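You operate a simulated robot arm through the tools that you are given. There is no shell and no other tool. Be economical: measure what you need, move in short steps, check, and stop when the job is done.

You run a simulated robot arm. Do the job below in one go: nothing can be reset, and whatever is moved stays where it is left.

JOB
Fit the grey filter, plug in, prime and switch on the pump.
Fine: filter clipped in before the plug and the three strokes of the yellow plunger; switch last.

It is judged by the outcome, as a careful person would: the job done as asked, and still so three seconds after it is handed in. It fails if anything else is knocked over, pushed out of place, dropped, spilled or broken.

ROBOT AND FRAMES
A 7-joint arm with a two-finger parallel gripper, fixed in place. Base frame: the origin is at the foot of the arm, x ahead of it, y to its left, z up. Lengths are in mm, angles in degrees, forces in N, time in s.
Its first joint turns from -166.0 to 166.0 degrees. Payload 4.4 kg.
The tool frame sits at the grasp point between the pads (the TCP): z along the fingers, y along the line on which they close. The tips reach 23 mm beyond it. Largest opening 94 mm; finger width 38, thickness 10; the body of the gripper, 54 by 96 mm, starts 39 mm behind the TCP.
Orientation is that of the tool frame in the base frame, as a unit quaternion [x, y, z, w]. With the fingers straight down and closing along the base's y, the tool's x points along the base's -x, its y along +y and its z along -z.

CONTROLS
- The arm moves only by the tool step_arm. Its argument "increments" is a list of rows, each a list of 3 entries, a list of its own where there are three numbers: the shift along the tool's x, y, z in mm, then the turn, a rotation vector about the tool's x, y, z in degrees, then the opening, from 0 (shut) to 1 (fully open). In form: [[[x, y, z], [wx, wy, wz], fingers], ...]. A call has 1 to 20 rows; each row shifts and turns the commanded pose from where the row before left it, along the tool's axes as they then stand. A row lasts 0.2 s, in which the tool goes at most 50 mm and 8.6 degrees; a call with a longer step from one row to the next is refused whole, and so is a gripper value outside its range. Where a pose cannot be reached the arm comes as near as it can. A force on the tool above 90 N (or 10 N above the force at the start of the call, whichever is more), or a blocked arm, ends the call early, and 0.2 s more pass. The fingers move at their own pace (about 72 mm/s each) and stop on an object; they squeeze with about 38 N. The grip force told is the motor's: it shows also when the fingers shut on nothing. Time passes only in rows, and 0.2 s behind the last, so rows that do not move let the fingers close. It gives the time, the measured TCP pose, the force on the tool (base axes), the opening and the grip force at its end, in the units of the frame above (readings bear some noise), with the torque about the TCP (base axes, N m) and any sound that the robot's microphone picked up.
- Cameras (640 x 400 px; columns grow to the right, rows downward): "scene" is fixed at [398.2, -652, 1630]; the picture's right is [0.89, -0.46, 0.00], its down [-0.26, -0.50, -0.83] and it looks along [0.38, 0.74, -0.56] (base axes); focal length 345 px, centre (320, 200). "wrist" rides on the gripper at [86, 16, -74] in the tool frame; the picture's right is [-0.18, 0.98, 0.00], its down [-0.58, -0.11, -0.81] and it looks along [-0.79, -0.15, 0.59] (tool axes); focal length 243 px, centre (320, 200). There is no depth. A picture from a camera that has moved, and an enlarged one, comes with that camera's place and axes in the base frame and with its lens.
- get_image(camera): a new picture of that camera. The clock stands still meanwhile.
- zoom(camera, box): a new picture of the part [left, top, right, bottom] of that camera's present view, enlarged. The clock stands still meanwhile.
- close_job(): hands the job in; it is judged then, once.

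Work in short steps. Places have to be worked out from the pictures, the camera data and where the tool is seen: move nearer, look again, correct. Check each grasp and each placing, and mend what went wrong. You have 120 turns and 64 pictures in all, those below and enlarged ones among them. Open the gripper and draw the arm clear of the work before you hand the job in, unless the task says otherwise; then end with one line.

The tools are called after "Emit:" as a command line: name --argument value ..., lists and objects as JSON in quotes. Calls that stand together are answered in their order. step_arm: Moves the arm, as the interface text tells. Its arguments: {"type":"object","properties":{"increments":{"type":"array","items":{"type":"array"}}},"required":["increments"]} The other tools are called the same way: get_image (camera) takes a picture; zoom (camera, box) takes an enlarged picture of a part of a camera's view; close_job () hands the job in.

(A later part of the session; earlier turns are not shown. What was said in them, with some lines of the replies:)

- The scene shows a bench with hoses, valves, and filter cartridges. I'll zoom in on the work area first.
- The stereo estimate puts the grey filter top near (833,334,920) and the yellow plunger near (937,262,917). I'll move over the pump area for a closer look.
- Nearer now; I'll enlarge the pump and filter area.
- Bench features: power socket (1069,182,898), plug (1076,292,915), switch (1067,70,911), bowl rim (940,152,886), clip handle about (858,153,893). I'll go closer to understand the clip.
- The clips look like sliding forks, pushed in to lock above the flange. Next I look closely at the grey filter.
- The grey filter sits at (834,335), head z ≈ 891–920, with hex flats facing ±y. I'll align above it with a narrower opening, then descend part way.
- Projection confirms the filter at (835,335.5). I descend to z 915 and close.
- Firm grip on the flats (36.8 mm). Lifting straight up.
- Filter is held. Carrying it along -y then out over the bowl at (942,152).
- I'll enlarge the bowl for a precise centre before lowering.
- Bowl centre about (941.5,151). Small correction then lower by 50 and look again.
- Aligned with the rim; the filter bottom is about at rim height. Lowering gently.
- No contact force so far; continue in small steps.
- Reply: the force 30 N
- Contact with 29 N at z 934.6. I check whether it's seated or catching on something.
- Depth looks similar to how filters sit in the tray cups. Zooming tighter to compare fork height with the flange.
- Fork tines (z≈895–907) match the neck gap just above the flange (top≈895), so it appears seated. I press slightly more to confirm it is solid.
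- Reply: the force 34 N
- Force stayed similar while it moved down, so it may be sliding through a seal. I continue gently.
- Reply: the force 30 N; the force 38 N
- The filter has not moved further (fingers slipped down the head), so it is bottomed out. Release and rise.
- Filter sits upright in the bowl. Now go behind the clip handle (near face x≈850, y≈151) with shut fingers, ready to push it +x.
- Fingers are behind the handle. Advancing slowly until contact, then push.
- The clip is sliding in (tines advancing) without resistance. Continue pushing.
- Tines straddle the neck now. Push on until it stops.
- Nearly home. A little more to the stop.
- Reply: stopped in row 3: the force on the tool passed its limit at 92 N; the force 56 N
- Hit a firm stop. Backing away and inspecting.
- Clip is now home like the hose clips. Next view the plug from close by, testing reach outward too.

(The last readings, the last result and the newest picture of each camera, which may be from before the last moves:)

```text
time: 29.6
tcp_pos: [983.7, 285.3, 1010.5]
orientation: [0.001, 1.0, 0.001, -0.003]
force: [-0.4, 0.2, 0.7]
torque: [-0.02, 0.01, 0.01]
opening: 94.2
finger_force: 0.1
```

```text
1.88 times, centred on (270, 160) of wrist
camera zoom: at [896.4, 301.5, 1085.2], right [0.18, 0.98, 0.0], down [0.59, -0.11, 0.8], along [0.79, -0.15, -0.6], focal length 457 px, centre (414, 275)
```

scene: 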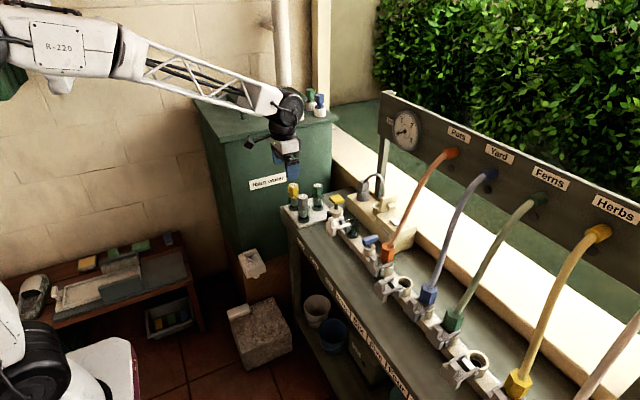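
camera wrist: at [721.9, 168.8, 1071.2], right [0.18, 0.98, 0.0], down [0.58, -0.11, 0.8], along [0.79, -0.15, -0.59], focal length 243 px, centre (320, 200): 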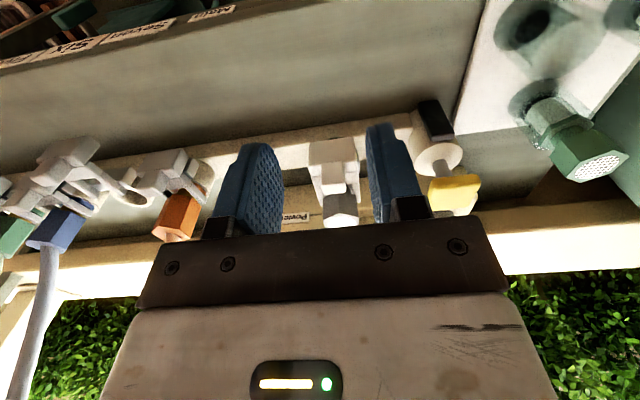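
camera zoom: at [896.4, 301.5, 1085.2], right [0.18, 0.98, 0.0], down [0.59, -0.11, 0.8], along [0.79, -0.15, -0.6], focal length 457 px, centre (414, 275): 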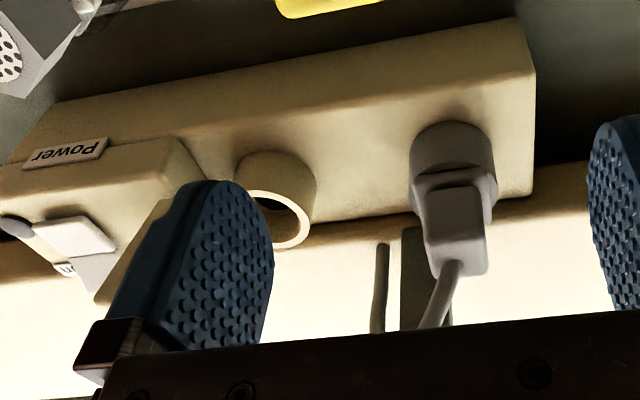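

Plug cube is about 30 mm wide, centred near (1076,291) with its top at z≈938, cable leaving +x/−y. I tilt 12° outward and move over it.

Emit:
step_arm --increments '[[[0, 0, 0], [0, -6, 0], 0.6], [[0, 0, 0], [0, -6, 0], 0.6], [[-23, 2, 5.15], [0, 0, 0], 0.6], [[-23, 2, 5.15], [0, 0, 0], 0.6], [[-23, 1, 5.15], [0, 0, 0], 0.6], [[-23, 0, 5.15], [0, 0, 0], 0.6], [[0, 0, 0], [0, 0, 0], 0.6], [[0, 0, 0], [0, 0, 0], 0.6]]'

Emit:
get_image --camera "wrist"

```text
time: 31.4
tcp_pos: [1076.5, 293.0, 1009.7]
orientation: [0.0, 0.995, 0.0, 0.102]
force: [-0.9, 0.3, 0.6]
torque: [0.02, 0.0, 0.03]
opening: 56.2
finger_force: 0.1
```

```text
19 pictures are left
camera wrist: at [976.3, 307.9, 1065.0], right [0.18, 0.98, 0.04], down [0.4, -0.11, 0.91], along [0.9, -0.15, -0.42], focal length 243 px, centre (320, 200)
```

wrist: 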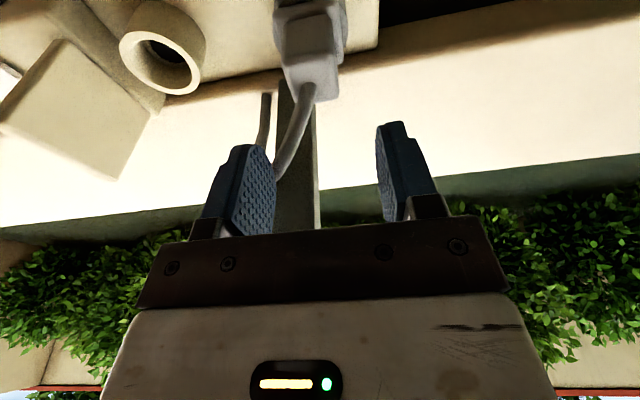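

Reach is fine and the cube is at (1078,290). Descending to z≈932.

Emit:
step_arm --increments '[[[3, -1, 15.3], [0, 0, 0], 0.6], [[3, -1, 15.3], [0, 0, 0], 0.6], [[3.1, 0, 15.3], [0, 0, 0], 0.6], [[3, 0, 15.3], [0, 0, 0], 0.6], [[3.1, 0, 15.3], [0, 0, 0], 0.6], [[0, 0, 0], [0, 0, 0], 0.6]]'

Emit:
zoom --camera "scene" --box '[340, 150, 410, 220]'

```text
time: 32.9
tcp_pos: [1078.8, 290.7, 930.7]
orientation: [-0.001, 0.995, 0.0, 0.103]
force: [-0.8, -0.5, -0.3]
torque: [0.02, 0.01, -0.02]
opening: 56.1
finger_force: 0.1
```

```text
5.71 times, centred on (375, 185) of scene
camera zoom: at [398.2, -652.0, 1630.0], right [0.89, -0.46, 0.0], down [-0.26, -0.5, -0.83], along [0.38, 0.74, -0.56], focal length 1970 px, centre (6, 286)
```

zoom: 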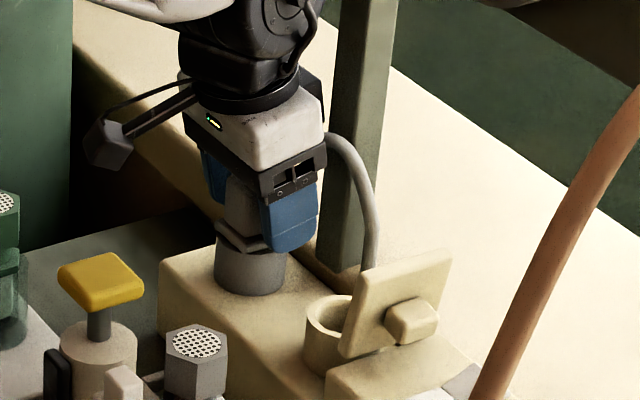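

Fingers straddle the plug cube. Closing on it.

Emit:
step_arm --increments '[[[0, 0, 0], [0, 0, 0], 0], [[0, 0, 0], [0, 0, 0], 0], [[0, 0, 0], [0, 0, 0], 0], [[0, 0, 0], [0, 0, 0], 0]]'

Emit:
step_arm --increments '[[[-1, 0, -4.9], [0, 0, 0], 0], [[-2.1, 0, -9.8], [0, 0, 0], 0], [[0, 0, 0], [0, 0, 0], 0]]'

```text
time: 33.9
tcp_pos: [1078.2, 289.9, 930.3]
orientation: [-0.002, 0.995, 0.0, 0.103]
force: [1.2, -0.1, 1.3]
torque: [-0.01, -0.01, 0.04]
opening: 39.3
finger_force: 37.7
```

```text
time: 34.6
tcp_pos: [1078.9, 288.3, 944.2]
orientation: [-0.001, 0.995, 0.0, 0.102]
force: [-0.2, -0.4, 0.1]
torque: [0.0, 0.02, 0.02]
opening: 39.1
finger_force: 38.4
```

Closed at 39 mm, wider than I estimated the cube. Check what is held.

Emit:
zoom --camera "scene" --box '[355, 165, 405, 210]'

```text
8.89 times, centred on (380, 188) of scene
camera zoom: at [398.2, -652.0, 1630.0], right [0.89, -0.46, 0.0], down [-0.26, -0.5, -0.83], along [0.38, 0.74, -0.56], focal length 3065 px, centre (-213, 311)
```

zoom: 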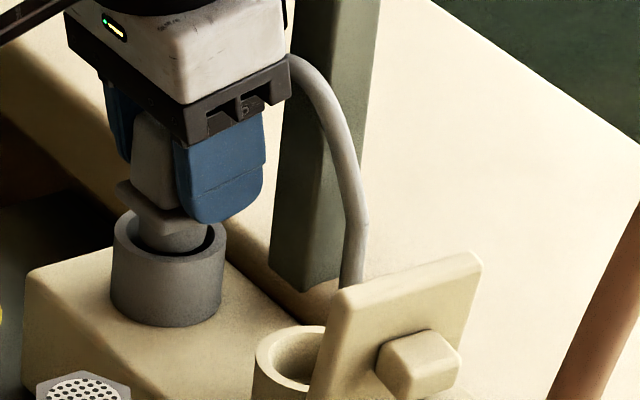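

The plug is properly held and rising out of the holder. Lift it fully and move most of the way toward the socket, then look.

Emit:
step_arm --increments '[[[-2.75, 0, -12.9], [0, 0, 0], 0], [[-2.75, 0, -12.9], [0, 0, 0], 0], [[-2.75, 0, -12.9], [0, 0, 0], 0], [[-2.75, 0, -12.9], [0, 0, 0], 0], [[-2.75, 0, -12.9], [0, 0, 0], 0], [[0, -15, 0], [0, 0, 0], 0], [[0, -20, 0], [0, 0, 0], 0], [[0, -20, 0], [0, 0, 0], 0], [[0, -20, 0], [0, 0, 0], 0], [[0, 0, 0], [0, 0, 0], 0]]'

Emit:
get_image --camera "wrist"

Emit:
zoom --camera "scene" --box '[345, 150, 425, 220]'

```text
time: 36.9
tcp_pos: [1076.3, 215.7, 1010.7]
orientation: [-0.001, 0.995, 0.0, 0.102]
force: [-0.4, -0.1, -1.1]
torque: [-0.02, 0.01, 0.02]
opening: 38.9
finger_force: 38.1
```

```text
16 pictures are left
camera wrist: at [977.3, 231.1, 1066.0], right [0.18, 0.98, 0.04], down [0.41, -0.11, 0.91], along [0.9, -0.15, -0.42], focal length 243 px, centre (320, 200)
```

wrist: 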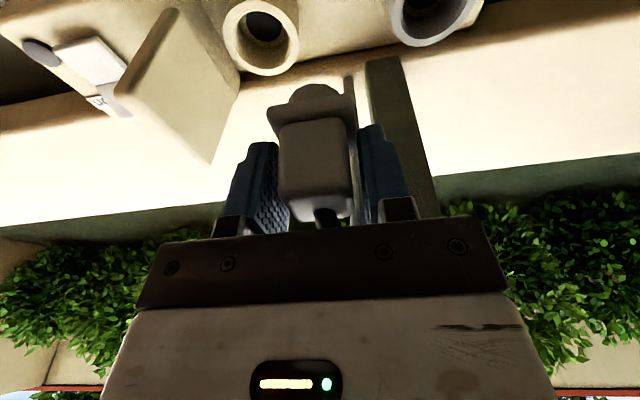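

```text
5.71 times, centred on (385, 185) of scene
camera zoom: at [398.2, -652.0, 1630.0], right [0.89, -0.46, 0.0], down [-0.26, -0.5, -0.83], along [0.38, 0.74, -0.56], focal length 1970 px, centre (-51, 286)
```

zoom: 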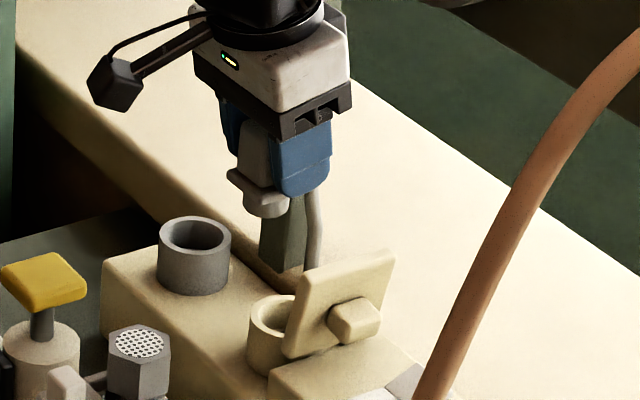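

The plug's short shaft is visible, and both rings. Zoom to measure the socket relative to the empty holder.

Emit:
zoom --camera "wrist" --box '[200, 0, 500, 120]'

Emit:
zoom --camera "scene" --box '[365, 180, 415, 220]'

```text
2.13 times, centred on (350, 60) of wrist
camera zoom: at [977.3, 231.1, 1066.0], right [0.18, 0.98, 0.04], down [0.41, -0.11, 0.91], along [0.9, -0.15, -0.42], focal length 518 px, centre (256, 499)
```

zoom: 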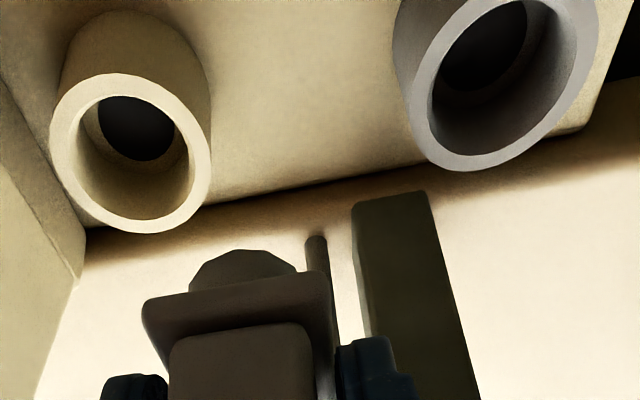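

```text
10.00 times, centred on (390, 200) of scene
camera zoom: at [398.2, -652.0, 1630.0], right [0.89, -0.46, 0.0], down [-0.26, -0.5, -0.83], along [0.38, 0.74, -0.56], focal length 3448 px, centre (-380, 200)
```

zoom: 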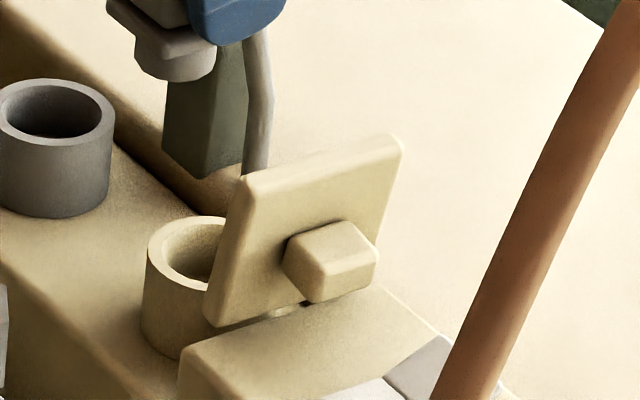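

Socket is ≈(1073.5,181.5) against plug shaft at (1077,215). Move over it and come down to just above the rim.

Emit:
step_arm --increments '[[[1.5, -12, 0], [0, 0, 0], 0], [[1.4, -12, 0], [0, 0, 0], 0], [[0, -9.5, -0.6], [0, 0, 0], 0], [[3.5, 0, 16.3], [0, 0, 0], 0], [[3.5, 0, 16.3], [0, 0, 0], 0], [[2.1, 0, 9.8], [0, 0, 0], 0], [[0, 0, 0], [0, 0, 0], 0]]'

Emit:
zoom --camera "scene" --box '[365, 175, 415, 215]'

Emit:
zoom --camera "wrist" --box '[200, 0, 440, 160]'

```text
time: 38.5
tcp_pos: [1074.0, 182.2, 968.3]
orientation: [-0.002, 0.995, 0.0, 0.102]
force: [0.3, -0.2, -0.4]
torque: [-0.03, -0.03, 0.03]
opening: 39.2
finger_force: 37.9
```

```text
10.00 times, centred on (390, 195) of scene
camera zoom: at [398.2, -652.0, 1630.0], right [0.89, -0.46, 0.0], down [-0.26, -0.5, -0.83], along [0.38, 0.74, -0.56], focal length 3448 px, centre (-380, 250)
```

zoom: 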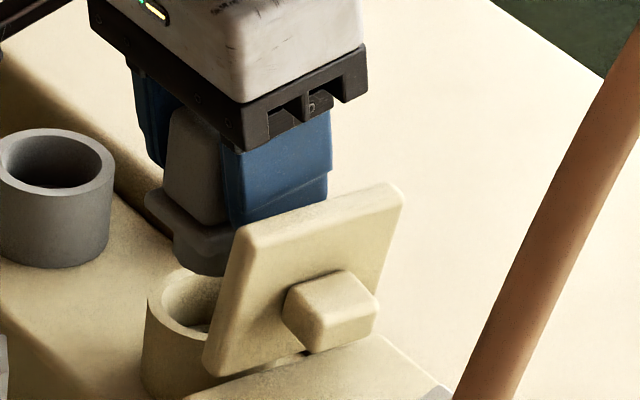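

```text
2.50 times, centred on (320, 80) of wrist
camera zoom: at [974.7, 196.2, 1024.1], right [0.18, 0.98, 0.04], down [0.41, -0.11, 0.91], along [0.9, -0.15, -0.42], focal length 606 px, centre (320, 500)
```

zoom: 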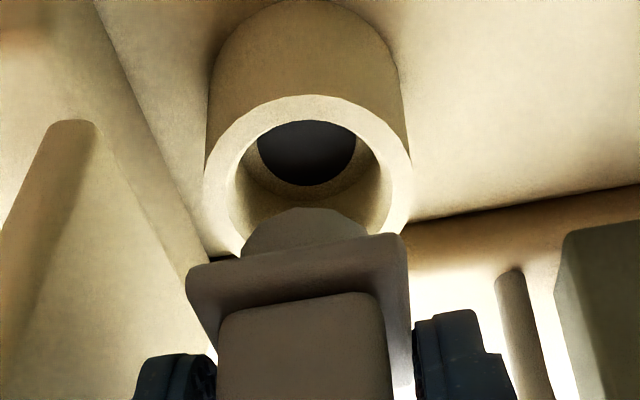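

Slight +y correction of 2 mm, then lowering the shaft into the ring in small steps.

Emit:
step_arm --increments '[[[1.2, 2, 5.9], [0, 0, 0], 0], [[1.2, 0, 5.9], [0, 0, 0], 0], [[0.8, 0, 3.9], [0, 0, 0], 0], [[0, 0, 0], [0, 0, 0], 0]]'

Emit:
step_arm --increments '[[[0.8, 0, 3.9], [0, 0, 0], 0], [[0.8, 0, 3.9], [0, 0, 0], 0], [[0, 0, 0], [0, 0, 0], 0]]'

```text
time: 39.5
tcp_pos: [1075.0, 181.9, 951.4]
orientation: [-0.001, 0.995, 0.0, 0.103]
force: [-0.1, 0.1, -1.4]
torque: [0.0, 0.0, 0.01]
opening: 38.9
finger_force: 37.6
```

```text
time: 40.2
tcp_pos: [1074.1, 182.8, 944.0]
orientation: [-0.001, 0.995, 0.0, 0.103]
force: [0.0, 0.4, -1.5]
torque: [0.0, -0.03, -0.01]
opening: 38.9
finger_force: 38.1
```

No resistance; the shaft is entering. Continue.

Emit:
step_arm --increments '[[[0.6, 0, 2.9], [0, 0, 0], 0], [[0.6, 0, 2.9], [0, 0, 0], 0], [[0, 0, 0], [0, 0, 0], 0]]'

Emit:
step_arm --increments '[[[0.4, 0, 2], [0, 0, 0], 0], [[0.4, 0, 2], [0, 0, 0], 0], [[0, 0, 0], [0, 0, 0], 0]]'

Emit:
zoom --camera "scene" --box '[365, 175, 415, 215]'

```text
time: 41.0
tcp_pos: [1075.8, 181.7, 941.9]
orientation: [0.0, 0.995, 0.0, 0.104]
force: [13.0, -3.3, 14.5]
torque: [-0.03, -0.27, -0.02]
opening: 38.9
finger_force: 38.2
```

```text
time: 41.9
tcp_pos: [1073.9, 181.9, 935.2]
orientation: [0.0, 0.995, -0.001, 0.103]
force: [30.9, -13.8, 15.7]
torque: [-0.85, -0.72, -0.08]
opening: 38.9
finger_force: 37.7
```

```text
10.00 times, centred on (390, 195) of scene
camera zoom: at [398.2, -652.0, 1630.0], right [0.89, -0.46, 0.0], down [-0.26, -0.5, -0.83], along [0.38, 0.74, -0.56], focal length 3448 px, centre (-380, 250)
```

zoom: 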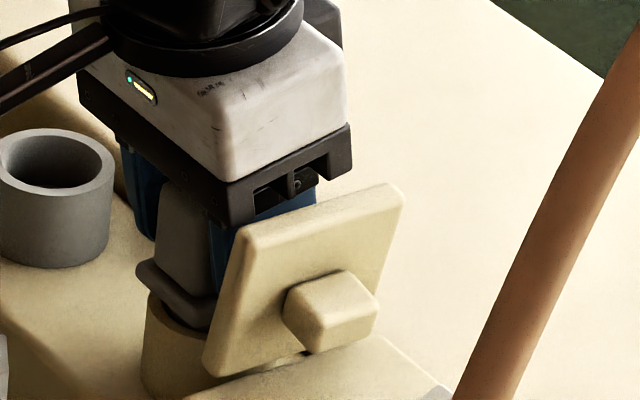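

It is in the mouth but pushed toward +x/−y; I shift 2.5 mm in +x and 1 mm in −y to relieve, then press on.

Emit:
step_arm --increments '[[[-2.4, -1, 0.5], [0, 0, 0], 0], [[0, 0, 0], [0, 0, 0], 0]]'

Emit:
step_arm --increments '[[[0.4, 0, 2], [0, 0, 0], 0], [[0.4, 0, 2], [0, 0, 0], 0], [[0, 0, 0], [0, 0, 0], 0]]'

```text
time: 42.5
tcp_pos: [1075.4, 183.6, 932.5]
orientation: [-0.001, 0.995, 0.0, 0.101]
force: [-1.5, 5.5, 7.1]
torque: [-0.73, 0.05, -0.47]
opening: 39.0
finger_force: 37.7
```

```text
time: 43.2
tcp_pos: [1076.3, 183.3, 930.0]
orientation: [-0.001, 0.995, 0.0, 0.103]
force: [-3.3, 22.3, 10.6]
torque: [-1.28, 0.26, -0.9]
opening: 38.9
finger_force: 37.9
```

The new +y push and torque point to the palm touching the top corner of the lid. Check visually.

Emit:
zoom --camera "scene" --box '[365, 175, 415, 215]'

```text
10.00 times, centred on (390, 195) of scene
camera zoom: at [398.2, -652.0, 1630.0], right [0.89, -0.46, 0.0], down [-0.26, -0.5, -0.83], along [0.38, 0.74, -0.56], focal length 3448 px, centre (-380, 250)
```

zoom: 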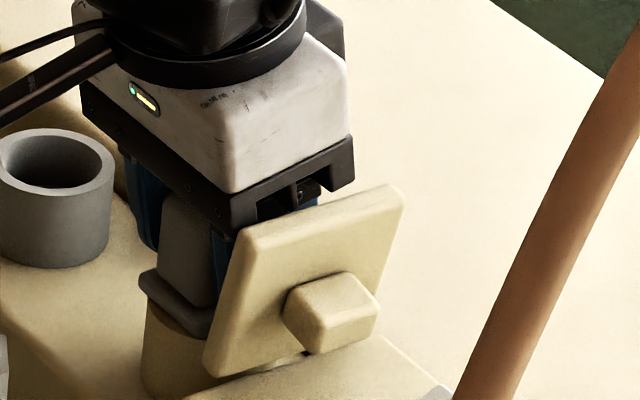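

Flange is close to the ring and the lid hasn't moved. I'll release slightly, rise 12 mm, regrip higher so the palm stays above the lid.

Emit:
step_arm --increments '[[[0, 0, 0], [0, 0, 0], 0.48], [[0, 0, 0], [0, 0, 0], 0.48], [[-1.2, 0, -5.9], [0, 0, 0], 0.48], [[-1.3, 0, -5.9], [0, 0, 0], 0.48], [[0, 0, 0], [0, 0, 0], 0.48]]'

Emit:
step_arm --increments '[[[0, 0, 0], [0, 0, 0], 0], [[0, 0, 0], [0, 0, 0], 0], [[0, 0, 0], [0, 0, 0], 0]]'

Emit:
step_arm --increments '[[[0.4, 0, 2], [0, 0, 0], 0], [[0.4, 0, 2], [0, 0, 0], 0], [[0, 0, 0], [0, 0, 0], 0]]'

```text
time: 44.5
tcp_pos: [1076.3, 180.0, 942.2]
orientation: [0.0, 0.995, -0.001, 0.102]
force: [0.6, 1.3, 0.1]
torque: [0.01, -0.04, 0.0]
opening: 45.4
finger_force: 0.1
```

```text
time: 45.2
tcp_pos: [1074.9, 181.4, 942.4]
orientation: [-0.001, 0.995, 0.0, 0.103]
force: [0.2, -1.6, 1.6]
torque: [-0.01, 0.04, 0.01]
opening: 29.4
finger_force: 37.5
```

```text
time: 46.0
tcp_pos: [1077.2, 181.7, 941.2]
orientation: [0.0, 0.995, 0.0, 0.104]
force: [0.4, -2.4, 34.3]
torque: [-0.04, 0.04, -0.02]
opening: 29.6
finger_force: 38.1
```

Now gripping the 30 mm cube above the flange (earlier grip included the flange). Pressing meets 34 N; press a bit more to see if it goes further.

Emit:
step_arm --increments '[[[0.3, 0, 1.5], [0, 0, 0], 0], [[0, 0, 0], [0, 0, 0], 0]]'

Emit:
step_arm --increments '[[[0.3, 0, 1.5], [0, 0, 0], 0], [[0, 0, 0], [0, 0, 0], 0]]'

Emit:
zoom --camera "scene" --box '[365, 175, 415, 215]'

```text
time: 46.6
tcp_pos: [1075.6, 182.2, 938.0]
orientation: [-0.001, 0.995, 0.0, 0.103]
force: [1.5, 5.8, 42.4]
torque: [-0.87, 0.23, -0.06]
opening: 29.5
finger_force: 38.1
```

```text
time: 47.2
tcp_pos: [1076.5, 182.3, 934.8]
orientation: [-0.001, 0.995, -0.001, 0.102]
force: [4.9, 14.8, 34.7]
torque: [-0.59, 0.21, -0.18]
opening: 29.5
finger_force: 38.4
```

```text
10.00 times, centred on (390, 195) of scene
camera zoom: at [398.2, -652.0, 1630.0], right [0.89, -0.46, 0.0], down [-0.26, -0.5, -0.83], along [0.38, 0.74, -0.56], focal length 3448 px, centre (-380, 250)
```

zoom: 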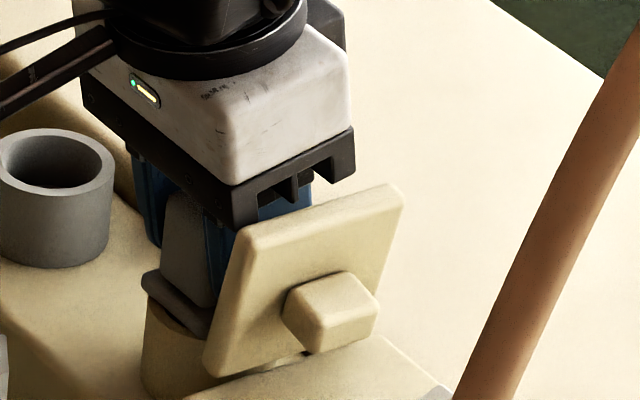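

The flange rests on the ring. Release, rise straight up, and inspect.

Emit:
step_arm --increments '[[[0, 0, 0], [0, 0, 0], 0.45], [[0, 0, 0], [0, 0, 0], 0.45], [[-3, 0, -14], [0, 0, 0], 0.45], [[-4, 0, -20], [0, 0, 0], 0.45], [[-6, 0, -29], [0, 0, 0], 0.45], [[15, 0, -20], [0, 0, 0], 0.45], [[40, 0, 0], [0, 0, 0], 0.45], [[0, 0, 0], [0, 0, 0], 0.45]]'

Emit:
zoom --camera "wrist" --box '[180, 0, 460, 220]'

Emit:
zoom --camera "scene" --box '[350, 170, 420, 220]'

```text
time: 49.0
tcp_pos: [1021.4, 183.3, 1007.2]
orientation: [-0.001, 0.995, 0.001, 0.103]
force: [-0.4, -0.6, -0.5]
torque: [0.0, 0.0, 0.02]
opening: 42.2
finger_force: 0.0
```

```text
1.82 times, centred on (320, 110) of wrist
camera zoom: at [919.4, 198.7, 1063.3], right [0.18, 0.98, 0.04], down [0.4, -0.11, 0.91], along [0.9, -0.15, -0.42], focal length 441 px, centre (320, 364)
```

zoom: 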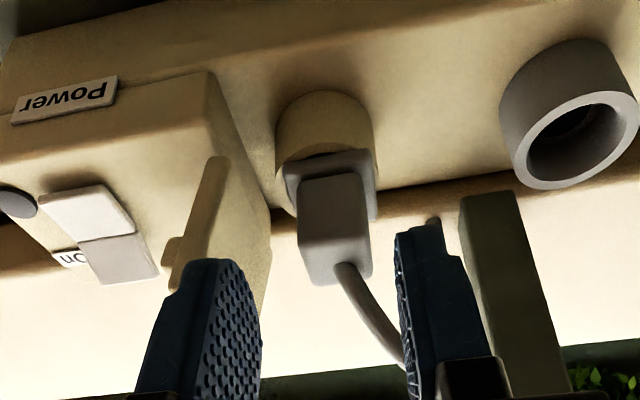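

```text
8.00 times, centred on (385, 195) of scene
camera zoom: at [398.2, -652.0, 1630.0], right [0.89, -0.46, 0.0], down [-0.26, -0.5, -0.83], along [0.38, 0.74, -0.56], focal length 2758 px, centre (-200, 240)
```

zoom: 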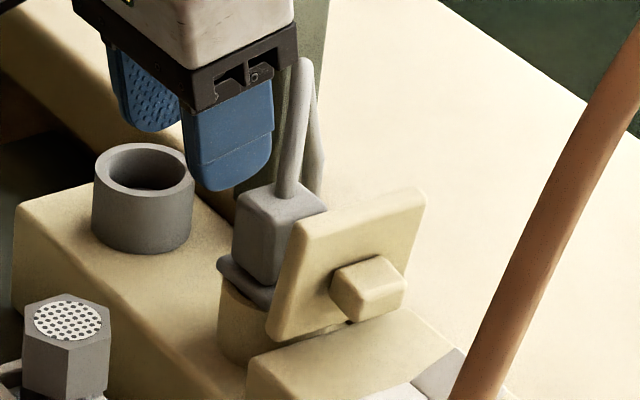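

The plug sits flush in the socket. Next: untilt, go above the yellow plunger (938,263) with shut fingers.

Emit:
step_arm --increments '[[[20, 0, 0], [0, 6, 0], 0.3], [[20, 20, 0], [0, 6, 0], 0], [[22, 30, 0], [0, 0, 0], 0], [[22, 30, 0], [0, 0, 0], 0], [[0, 0, 15], [0, 0, 0], 0], [[0, 0, 15], [0, 0, 0], 0], [[0, 0, 0], [0, 0, 0], 0]]'

```text
time: 50.6
tcp_pos: [938.0, 262.2, 972.8]
orientation: [0.0, 1.0, 0.0, -0.003]
force: [-0.2, 0.0, -0.5]
torque: [0.0, -0.03, 0.01]
opening: 0.3
finger_force: 37.6
```

At (938,262), tips at z≈950. Descend toward contact with the handle.

Emit:
step_arm --increments '[[[0, 0, 8], [0, 0, 0], 0], [[0, 0, 8], [0, 0, 0], 0], [[0, 0, 6], [0, 0, 0], 0], [[0, 0, 0], [0, 0, 0], 0]]'

Emit:
step_arm --increments '[[[0, 0, 4], [0, 0, 0], 0], [[0, 0, 4], [0, 0, 0], 0], [[0, 0, 0], [0, 0, 0], 0]]'

Emit:
step_arm --increments '[[[0, 0, 4], [0, 0, 0], 0], [[0, 0, 4], [0, 0, 0], 0], [[0, 0, 0], [0, 0, 0], 0]]'

```text
time: 51.6
tcp_pos: [937.0, 262.2, 950.0]
orientation: [-0.001, 1.0, 0.0, -0.003]
force: [-0.4, 0.1, -0.6]
torque: [-0.03, 0.01, 0.01]
opening: 0.0
finger_force: 37.8
```

```text
time: 52.5
tcp_pos: [934.9, 262.3, 942.2]
orientation: [0.0, 1.0, -0.001, -0.002]
force: [0.7, -0.1, 1.5]
torque: [0.0, -0.07, -0.04]
opening: 0.0
finger_force: 38.0
```

```text
time: 53.2
tcp_pos: [933.5, 262.4, 933.9]
orientation: [-0.001, 1.0, 0.0, -0.003]
force: [0.0, 1.6, 4.0]
torque: [0.03, -0.14, 0.04]
opening: 0.0
finger_force: 38.3
```

Light force building, plunger is moving (spring-like). Continue down.

Emit:
step_arm --increments '[[[0, 0, 4], [0, 0, 0], 0], [[0, 0, 4], [0, 0, 0], 0], [[0, 0, 0], [0, 0, 0], 0]]'

Emit:
step_arm --increments '[[[0, 0, 3], [0, 0, 0], 0], [[0, 0, 3], [0, 0, 0], 0], [[0, 0, 0], [0, 0, 0], 0]]'

Emit:
zoom --camera "scene" --box '[310, 170, 370, 230]'

```text
time: 54.0
tcp_pos: [936.4, 262.1, 926.3]
orientation: [0.0, 1.0, 0.0, -0.002]
force: [-0.8, 2.3, 5.9]
torque: [0.08, -0.09, 0.06]
opening: 0.1
finger_force: 37.8
```

```text
time: 54.9
tcp_pos: [937.1, 261.7, 922.0]
orientation: [0.0, 1.0, 0.0, -0.001]
force: [-10.0, -4.3, 24.3]
torque: [-0.11, 0.01, -0.03]
opening: 0.0
finger_force: 38.5
```

```text
6.67 times, centred on (340, 200) of scene
camera zoom: at [398.2, -652.0, 1630.0], right [0.89, -0.46, 0.0], down [-0.26, -0.5, -0.83], along [0.38, 0.74, -0.56], focal length 2299 px, centre (187, 200)
```

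zoom: 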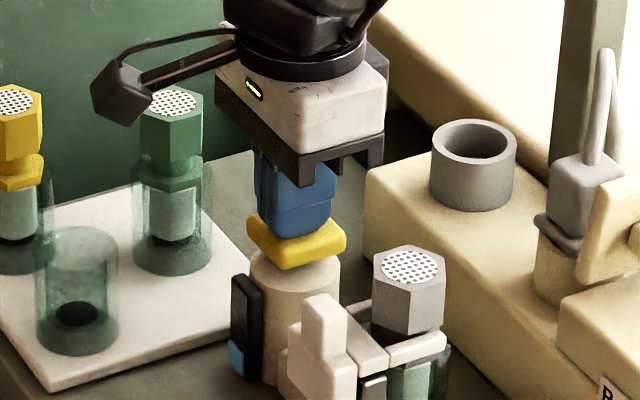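

First full stroke reached the stop and the sight glass shows the first blue third. Rise fully, let it return, then stroke again.

Emit:
step_arm --increments '[[[0, 0, -8], [0, 0, 0], 0], [[0, 0, -12], [0, 0, 0], 0], [[0, 0, -14], [0, 0, 0], 0], [[0, 0, 0], [0, 0, 0], 0], [[0, 0, 0], [0, 0, 0], 0], [[0, 0, 0], [0, 0, 0], 0]]'

Emit:
zoom --camera "scene" --box '[310, 170, 370, 230]'

```text
time: 56.2
tcp_pos: [934.6, 262.1, 954.8]
orientation: [-0.001, 1.0, -0.001, -0.001]
force: [0.6, -0.7, -0.7]
torque: [0.04, -0.01, 0.03]
opening: 0.2
finger_force: 37.6
```

```text
6.67 times, centred on (340, 200) of scene
camera zoom: at [398.2, -652.0, 1630.0], right [0.89, -0.46, 0.0], down [-0.26, -0.5, -0.83], along [0.38, 0.74, -0.56], focal length 2299 px, centre (187, 200)
```

zoom: 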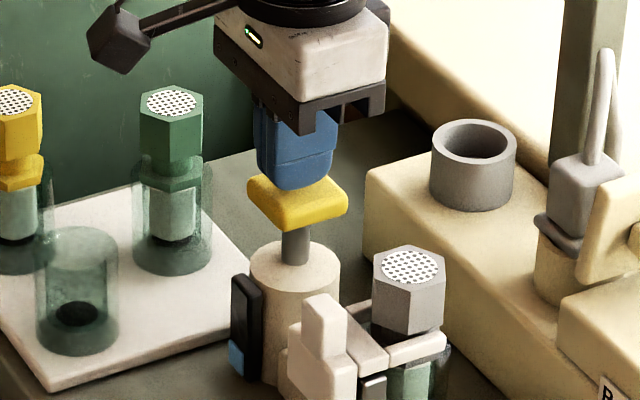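

The plunger springs back up on its own and the gauge holds. Second stroke, with full return.

Emit:
step_arm --increments '[[[0, 0, 8], [0, 0, 0], 0], [[0, 0, 8], [0, 0, 0], 0], [[0, 0, 7], [0, 0, 0], 0], [[0, 0, 5], [0, 0, 0], 0], [[0, 0, 4], [0, 0, 0], 0], [[0, 0, 2.5], [0, 0, 0], 0], [[0, 0, 0], [0, 0, 0], 0]]'

Emit:
step_arm --increments '[[[0, 0, -8.5], [0, 0, 0], 0], [[0, 0, -12], [0, 0, 0], 0], [[0, 0, -14], [0, 0, 0], 0], [[0, 0, 0], [0, 0, 0], 0], [[0, 0, 0], [0, 0, 0], 0], [[0, 0, 0], [0, 0, 0], 0]]'

Emit:
zoom --camera "scene" --box '[310, 170, 370, 230]'

```text
time: 57.9
tcp_pos: [935.6, 261.4, 921.5]
orientation: [0.001, 1.0, -0.001, -0.001]
force: [-8.5, -15.8, 35.7]
torque: [-0.36, 0.03, -0.07]
opening: 0.0
finger_force: 38.0
```

```text
time: 59.2
tcp_pos: [935.4, 261.3, 953.5]
orientation: [-0.001, 1.0, 0.0, -0.002]
force: [-1.4, -0.3, -0.3]
torque: [0.01, 0.01, 0.02]
opening: 0.0
finger_force: 38.5
```

```text
6.67 times, centred on (340, 200) of scene
camera zoom: at [398.2, -652.0, 1630.0], right [0.89, -0.46, 0.0], down [-0.26, -0.5, -0.83], along [0.38, 0.74, -0.56], focal length 2299 px, centre (187, 200)
```

zoom: 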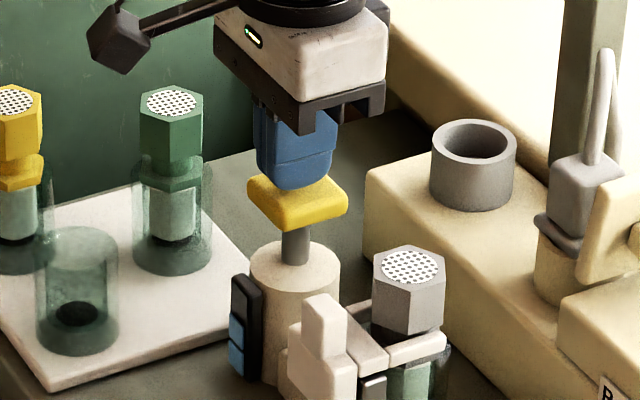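

The gauge shows two blue thirds. Third and last stroke, then rise clear.

Emit:
step_arm --increments '[[[0, 0, 8], [0, 0, 0], 0], [[0, 0, 8], [0, 0, 0], 0], [[0, 0, 7], [0, 0, 0], 0], [[0, 0, 5], [0, 0, 0], 0], [[0, 0, 4], [0, 0, 0], 0], [[0, 0, 2.5], [0, 0, 0], 0], [[0, 0, 0], [0, 0, 0], 0]]'

Emit:
step_arm --increments '[[[0, 0, -8.5], [0, 0, 0], 0], [[0, 0, -12], [0, 0, 0], 0], [[0, 0, -20], [0, 0, 0], 0], [[0, 0, -25], [0, 0, 0], 0], [[0, 0, -20], [0, 0, 0], 0], [[0, 0, 0], [0, 0, 0], 0]]'

```text
time: 60.9
tcp_pos: [935.2, 260.2, 921.7]
orientation: [-0.001, 1.0, 0.0, 0.0]
force: [-11.5, 7.8, 30.9]
torque: [0.15, 0.09, 0.03]
opening: 0.0
finger_force: 38.0
```

```text
time: 62.2
tcp_pos: [934.3, 263.2, 1002.5]
orientation: [0.0, 1.0, 0.0, -0.001]
force: [0.0, -0.9, 0.5]
torque: [0.03, 0.01, 0.01]
opening: 0.0
finger_force: 38.5
```

Three strokes are done. Now take a route around (y first, then x) to above the Power switch and look at which half must be pressed.

Emit:
step_arm --increments '[[[0, -30, -15], [0, 0, 0], 0], [[0, -40, 0], [0, 0, 0], 0], [[0, -40, 0], [0, 0, 0], 0], [[0, -43, 0], [0, 0, 0], 0], [[0, -40, 0], [0, 0, 0], 0], [[-30, 0, 0], [0, 0, 0], 0], [[-35, 0, 0], [0, 0, 0], 0], [[-35, 0, 0], [0, 0, 0], 0], [[-30, 0, 0], [0, 0, 0], 0], [[0, 0, 12], [0, 0, 0], 0], [[0, 0, 0], [0, 0, 0], 0]]'

Emit:
zoom --camera "wrist" --box '[200, 30, 440, 210]'

```text
time: 64.7
tcp_pos: [1051.4, 66.9, 1020.8]
orientation: [-0.001, 1.0, -0.001, 0.001]
force: [-0.4, -0.1, -0.2]
torque: [-0.03, 0.01, 0.02]
opening: 0.0
finger_force: 37.5
```

```text
2.22 times, centred on (320, 120) of wrist
camera zoom: at [963.7, 83.3, 1094.8], right [0.18, 0.98, 0.0], down [0.58, -0.11, 0.81], along [0.79, -0.15, -0.59], focal length 539 px, centre (320, 378)
```

zoom: 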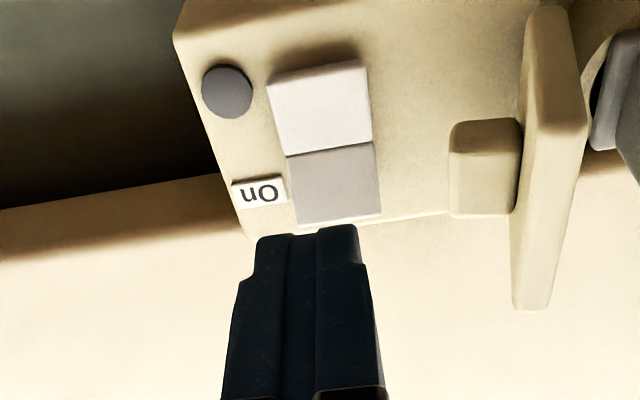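

The "On" label sits beside the far (grey, raised) half: x≈1074–1098, y≈67. I position the fingertips over only the far half and come down.

Emit:
step_arm --increments '[[[-25, 0, 0], [0, 0, 0], 0], [[-24, 0, 0], [0, 0, 0], 0], [[0, 0, 20], [0, 0, 0], 0], [[0, 0, 20], [0, 0, 0], 0], [[0, 0, 20], [0, 0, 0], 0], [[0, 0, 0], [0, 0, 0], 0]]'

Emit:
step_arm --increments '[[[0, 0, 5], [0, 0, 0], 0], [[0, 0, 4], [0, 0, 0], 0], [[0, 0, 0], [0, 0, 0], 0]]'

```text
time: 65.4
tcp_pos: [1041.9, 67.7, 1020.5]
orientation: [-0.002, 1.0, -0.002, -0.026]
force: [0.2, -0.8, -0.3]
torque: [-0.03, -0.03, 0.02]
opening: 0.1
finger_force: 38.1
stopped in row 3: the arm was blocked; the commanded pose is now the measured one
```

```text
time: 66.4
tcp_pos: [1043.5, 67.6, 1020.2]
orientation: [-0.002, 1.0, -0.002, -0.022]
force: [0.2, 0.3, 0.8]
torque: [-0.01, 0.0, 0.02]
opening: 0.0
finger_force: 37.7
stopped in row 3: the arm was blocked; the commanded pose is now the measured one
```

No force but blocked: the straight-down reach limit. I back off, tilt the tool outward ~14°, and then extend.

Emit:
step_arm --increments '[[[15, 0, 0], [0, 0, 0], 0], [[10, 0, 0], [0, 0, 0], 0], [[0, 0, 0], [0, -5.5, 0], 0], [[0, 0, 0], [0, -5.5, 0], 0], [[0, 0, 0], [0, -5.5, 0], 0], [[0, 0, 0], [0, 0, 0], 0]]'

```text
time: 67.8
tcp_pos: [1027.0, 66.2, 1012.3]
orientation: [-0.002, 0.993, -0.001, 0.119]
force: [0.5, -0.2, 0.1]
torque: [-0.03, -0.01, -0.02]
opening: 0.2
finger_force: 37.9
```

Tilted 13.7°. Extending to x≈1100 at the same height.

Emit:
step_arm --increments '[[[-23.6, 0.5, 5.8], [0, 0, 0], 0], [[-23.6, 0.5, 5.8], [0, 0, 0], 0], [[-23.6, 0, 5.8], [0, 0, 0], 0], [[0, 0, 0], [0, 0, 0], 0], [[0, 0, 0], [0, 0, 0], 0]]'

```text
time: 69.0
tcp_pos: [1088.6, 68.3, 1012.1]
orientation: [-0.003, 0.993, -0.001, 0.117]
force: [-0.2, 0.5, -0.2]
torque: [0.01, 0.01, 0.0]
opening: 0.0
finger_force: 37.7
```

At x≈1089. Descend to z≈952 with 10 mm more reach.

Emit:
step_arm --increments '[[[1.25, -0.5, 15.6], [0, 0, 0], 0], [[1.25, -0.5, 15.6], [0, 0, 0], 0], [[1.25, 0, 15.6], [0, 0, 0], 0], [[1.25, 0, 13], [0, 0, 0], 0], [[0, 0, 0], [0, 0, 0], 0]]'

```text
time: 70.4
tcp_pos: [1100.1, 64.8, 1000.9]
orientation: [0.0, 0.99, -0.001, 0.139]
force: [0.8, -0.4, -1.2]
torque: [0.01, 0.0, 0.01]
opening: 0.0
finger_force: 38.4
stopped in row 5: the arm was blocked; the commanded pose is now the measured one
```

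Blocked again with no tool force – some arm link likely meets the gauge panel or hose. I look at the scene.

Emit:
zoom --camera "scene" --box '[300, 60, 500, 240]'

```text
2.22 times, centred on (400, 150) of scene
camera zoom: at [398.2, -652.0, 1630.0], right [0.89, -0.46, 0.0], down [-0.26, -0.5, -0.83], along [0.38, 0.74, -0.56], focal length 766 px, centre (142, 311)
```

zoom: 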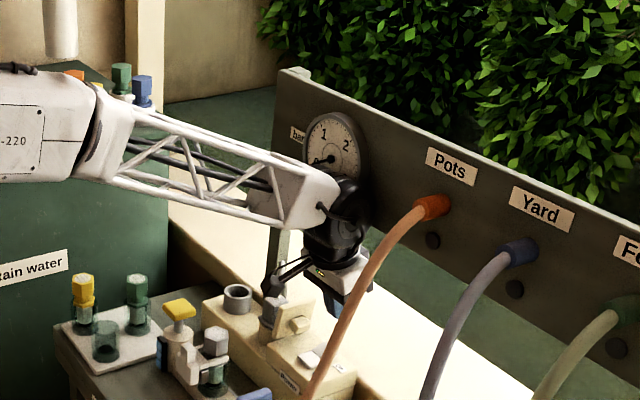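

The wrist is against the gauge. Back straight off 70 mm, then tilt to 30° so the wrist stays clear of the gauge.

Emit:
step_arm --increments '[[[22.4, 0, -6.4], [0, 0, 0], 0], [[22.4, 0, -6.4], [0, 0, 0], 0], [[22.4, -1, -6.4], [0, 0, 0], 0], [[0, -1, 0], [0, -7, 0], 0], [[0, -1, 0], [0, -7, 0], 0], [[0, 0, 0], [0, 0, 0], 0]]'

```text
time: 71.8
tcp_pos: [1037.1, 62.9, 991.4]
orientation: [0.0, 0.966, 0.0, 0.257]
force: [-0.4, -0.9, -0.1]
torque: [0.01, 0.01, 0.02]
opening: 0.1
finger_force: 37.8
```

Tilt is 29.8°. Move to hover over the far half of the rocker.

Emit:
step_arm --increments '[[[-12, 0, 5], [0, 0, 0], 0], [[-12, 0, 14], [0, 0, 0], 0], [[-9.3, 0, 17], [0, 0, 0], 0], [[0, 0, 16.5], [0, 0, 0], 0], [[0, 0, 0], [0, 0, 0], 0]]'

```text
time: 73.0
tcp_pos: [1093.7, 60.9, 963.7]
orientation: [-0.001, 0.967, 0.0, 0.257]
force: [1.2, 0.1, 0.2]
torque: [0.01, -0.02, 0.0]
opening: 0.2
finger_force: 38.3
```

Reached. Descend vertically in small steps until the rocker responds.

Emit:
step_arm --increments '[[[2, 1, 3.5], [0, 0, 0], 0], [[2, 1, 3.5], [0, 0, 0], 0], [[2, 0, 3.5], [0, 0, 0], 0], [[0, 0, 0], [0, 0, 0], 0]]'

Emit:
step_arm --increments '[[[1.5, 0, 2.6], [0, 0, 0], 0], [[1.5, 0, 2.6], [0, 0, 0], 0], [[0, 0, 0], [0, 0, 0], 0]]'

```text
time: 74.0
tcp_pos: [1093.2, 65.0, 952.2]
orientation: [0.0, 0.967, -0.001, 0.256]
force: [0.0, -0.2, -0.3]
torque: [0.0, 0.0, 0.01]
opening: 0.0
finger_force: 38.5
```

```text
time: 74.8
tcp_pos: [1091.8, 65.8, 944.9]
orientation: [-0.001, 0.966, 0.0, 0.258]
force: [-0.2, 0.7, 1.1]
torque: [0.02, 0.0, 0.04]
opening: 0.0
finger_force: 38.2
```

Near contact; continue pressing in 2–3 mm steps.

Emit:
step_arm --increments '[[[1, 0, 1.75], [0, 0, 0], 0], [[1, 0, 1.75], [0, 0, 0], 0], [[0, 0, 0], [0, 0, 0], 0]]'

Emit:
step_arm --increments '[[[1, 0, 1.75], [0, 0, 0], 0], [[1, 0, 1.75], [0, 0, 0], 0], [[0, 0, 0], [0, 0, 0], 0]]'

```text
time: 75.6
tcp_pos: [1093.4, 63.7, 940.9]
orientation: [0.0, 0.967, -0.001, 0.256]
force: [0.8, -0.3, -0.2]
torque: [-0.02, 0.0, 0.0]
opening: 0.0
finger_force: 38.2
```

```text
time: 76.4
tcp_pos: [1092.9, 65.1, 938.9]
orientation: [-0.001, 0.966, -0.001, 0.258]
force: [3.7, -2.0, 10.6]
torque: [-0.02, -0.08, 0.04]
opening: 0.0
finger_force: 37.9
```

Contact (10.6 N). Press on gently for the click.

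Emit:
step_arm --increments '[[[1, 0, 1.75], [0, 0, 0], 0], [[0, 0, 0], [0, 0, 0], 0]]'

Emit:
step_arm --increments '[[[1, 0, 1.75], [0, 0, 0], 0], [[0, 0, 0], [0, 0, 0], 0]]'

```text
time: 77.0
tcp_pos: [1092.8, 64.6, 937.9]
orientation: [-0.001, 0.966, 0.0, 0.258]
force: [1.2, 3.0, 32.4]
torque: [0.07, 0.1, -0.3]
opening: 0.1
finger_force: 37.7
```

```text
time: 77.6
tcp_pos: [1091.8, 63.7, 937.5]
orientation: [-0.001, 0.966, -0.001, 0.258]
force: [-23.1, 7.2, 67.3]
torque: [0.2, 0.99, 0.12]
opening: 0.3
finger_force: 37.8
```

It is now at a hard stop (67 N, no travel). Lift off and wait, listening for the pump.

Emit:
step_arm --increments '[[[-2, 0, -3.5], [0, 0, 0], 0], [[-7.5, 0, -13], [0, 0, 0], 0], [[-10, 0, -17.4], [0, 0, 0], 0], [[0, 0, 0], [0, 0, 0], 0], [[0, 0, 0], [0, 0, 0], 0]]'

```text
time: 78.8
tcp_pos: [1092.4, 64.6, 971.0]
orientation: [-0.001, 0.967, -0.001, 0.256]
force: [0.3, 0.9, 0.7]
torque: [-0.01, 0.04, 0.0]
opening: 0.0
finger_force: 38.3
```

No sound. I go back to the earlier straight-down viewing pose for a comparison picture (my last one).

Emit:
step_arm --increments '[[[20, 1, 0], [0, 0, 0], 0], [[5, 1, -22], [0, 0, 0], 0], [[-4, 0, -42], [0, 0, 0], 0], [[0, 0, 0], [0, 7.5, 0], 0], [[0, 0, 0], [0, 7.5, 0], 0], [[0, 0, 0], [0, 7.5, 0], 0], [[0, 0, 0], [0, 7.3, 0], 0], [[0, 0, 0], [0, 0, 0], 0]]'

```text
time: 80.6
tcp_pos: [1042.5, 67.0, 1017.1]
orientation: [0.0, 1.0, -0.001, -0.001]
force: [-0.6, -0.3, 0.7]
torque: [0.01, -0.05, 0.03]
opening: 0.0
finger_force: 38.1
```

Emit:
zoom --camera "wrist" --box '[200, 30, 440, 210]'

```text
2.22 times, centred on (320, 120) of wrist
camera zoom: at [955.8, 82.4, 1091.5], right [0.18, 0.98, 0.0], down [0.58, -0.11, 0.81], along [0.79, -0.15, -0.59], focal length 539 px, centre (320, 378)
```

zoom: 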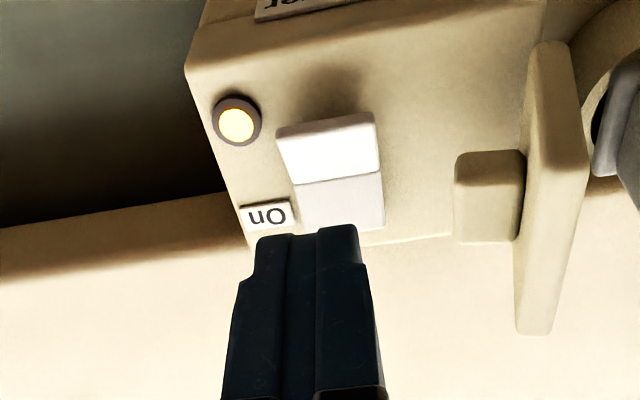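

The lamp is lit and the rocker is on. Open the gripper and draw the arm back and up clear of the bench.

Emit:
step_arm --increments '[[[30, 0, -5], [0, 0, 0], 0], [[40, 0, -10], [0, 0, 0], 0], [[40, 0, -10], [0, 0, 0], 0], [[40, 0, -20], [0, 0, 0], 0.5], [[40, 0, -20], [0, 0, 0], 1], [[40, 0, -20], [0, 0, 0], 1], [[20, 0, -20], [0, 0, 0], 1], [[0, 0, 0], [0, 0, 0], 1], [[0, 0, 0], [0, 0, 0], 1]]'

```text
time: 82.6
tcp_pos: [791.4, 65.5, 1123.4]
orientation: [0.001, 1.0, -0.002, -0.001]
force: [0.0, 0.4, -0.4]
torque: [0.04, -0.03, -0.02]
opening: 94.0
finger_force: 0.3
```

The arm is clear with the gripper open, and the pump lamp was lit, so I'm handing the job in.

Emit:
close_job

```text
The job is handed in.
```

The grey filter is clipped in, the plug is in the socket, the pump is primed with three strokes and switched on last with its lamp lit; while placing the plug and switching on, the gripper touched the socket lid and the wrist touched the gauge, and neither looked moved in my last pictures.
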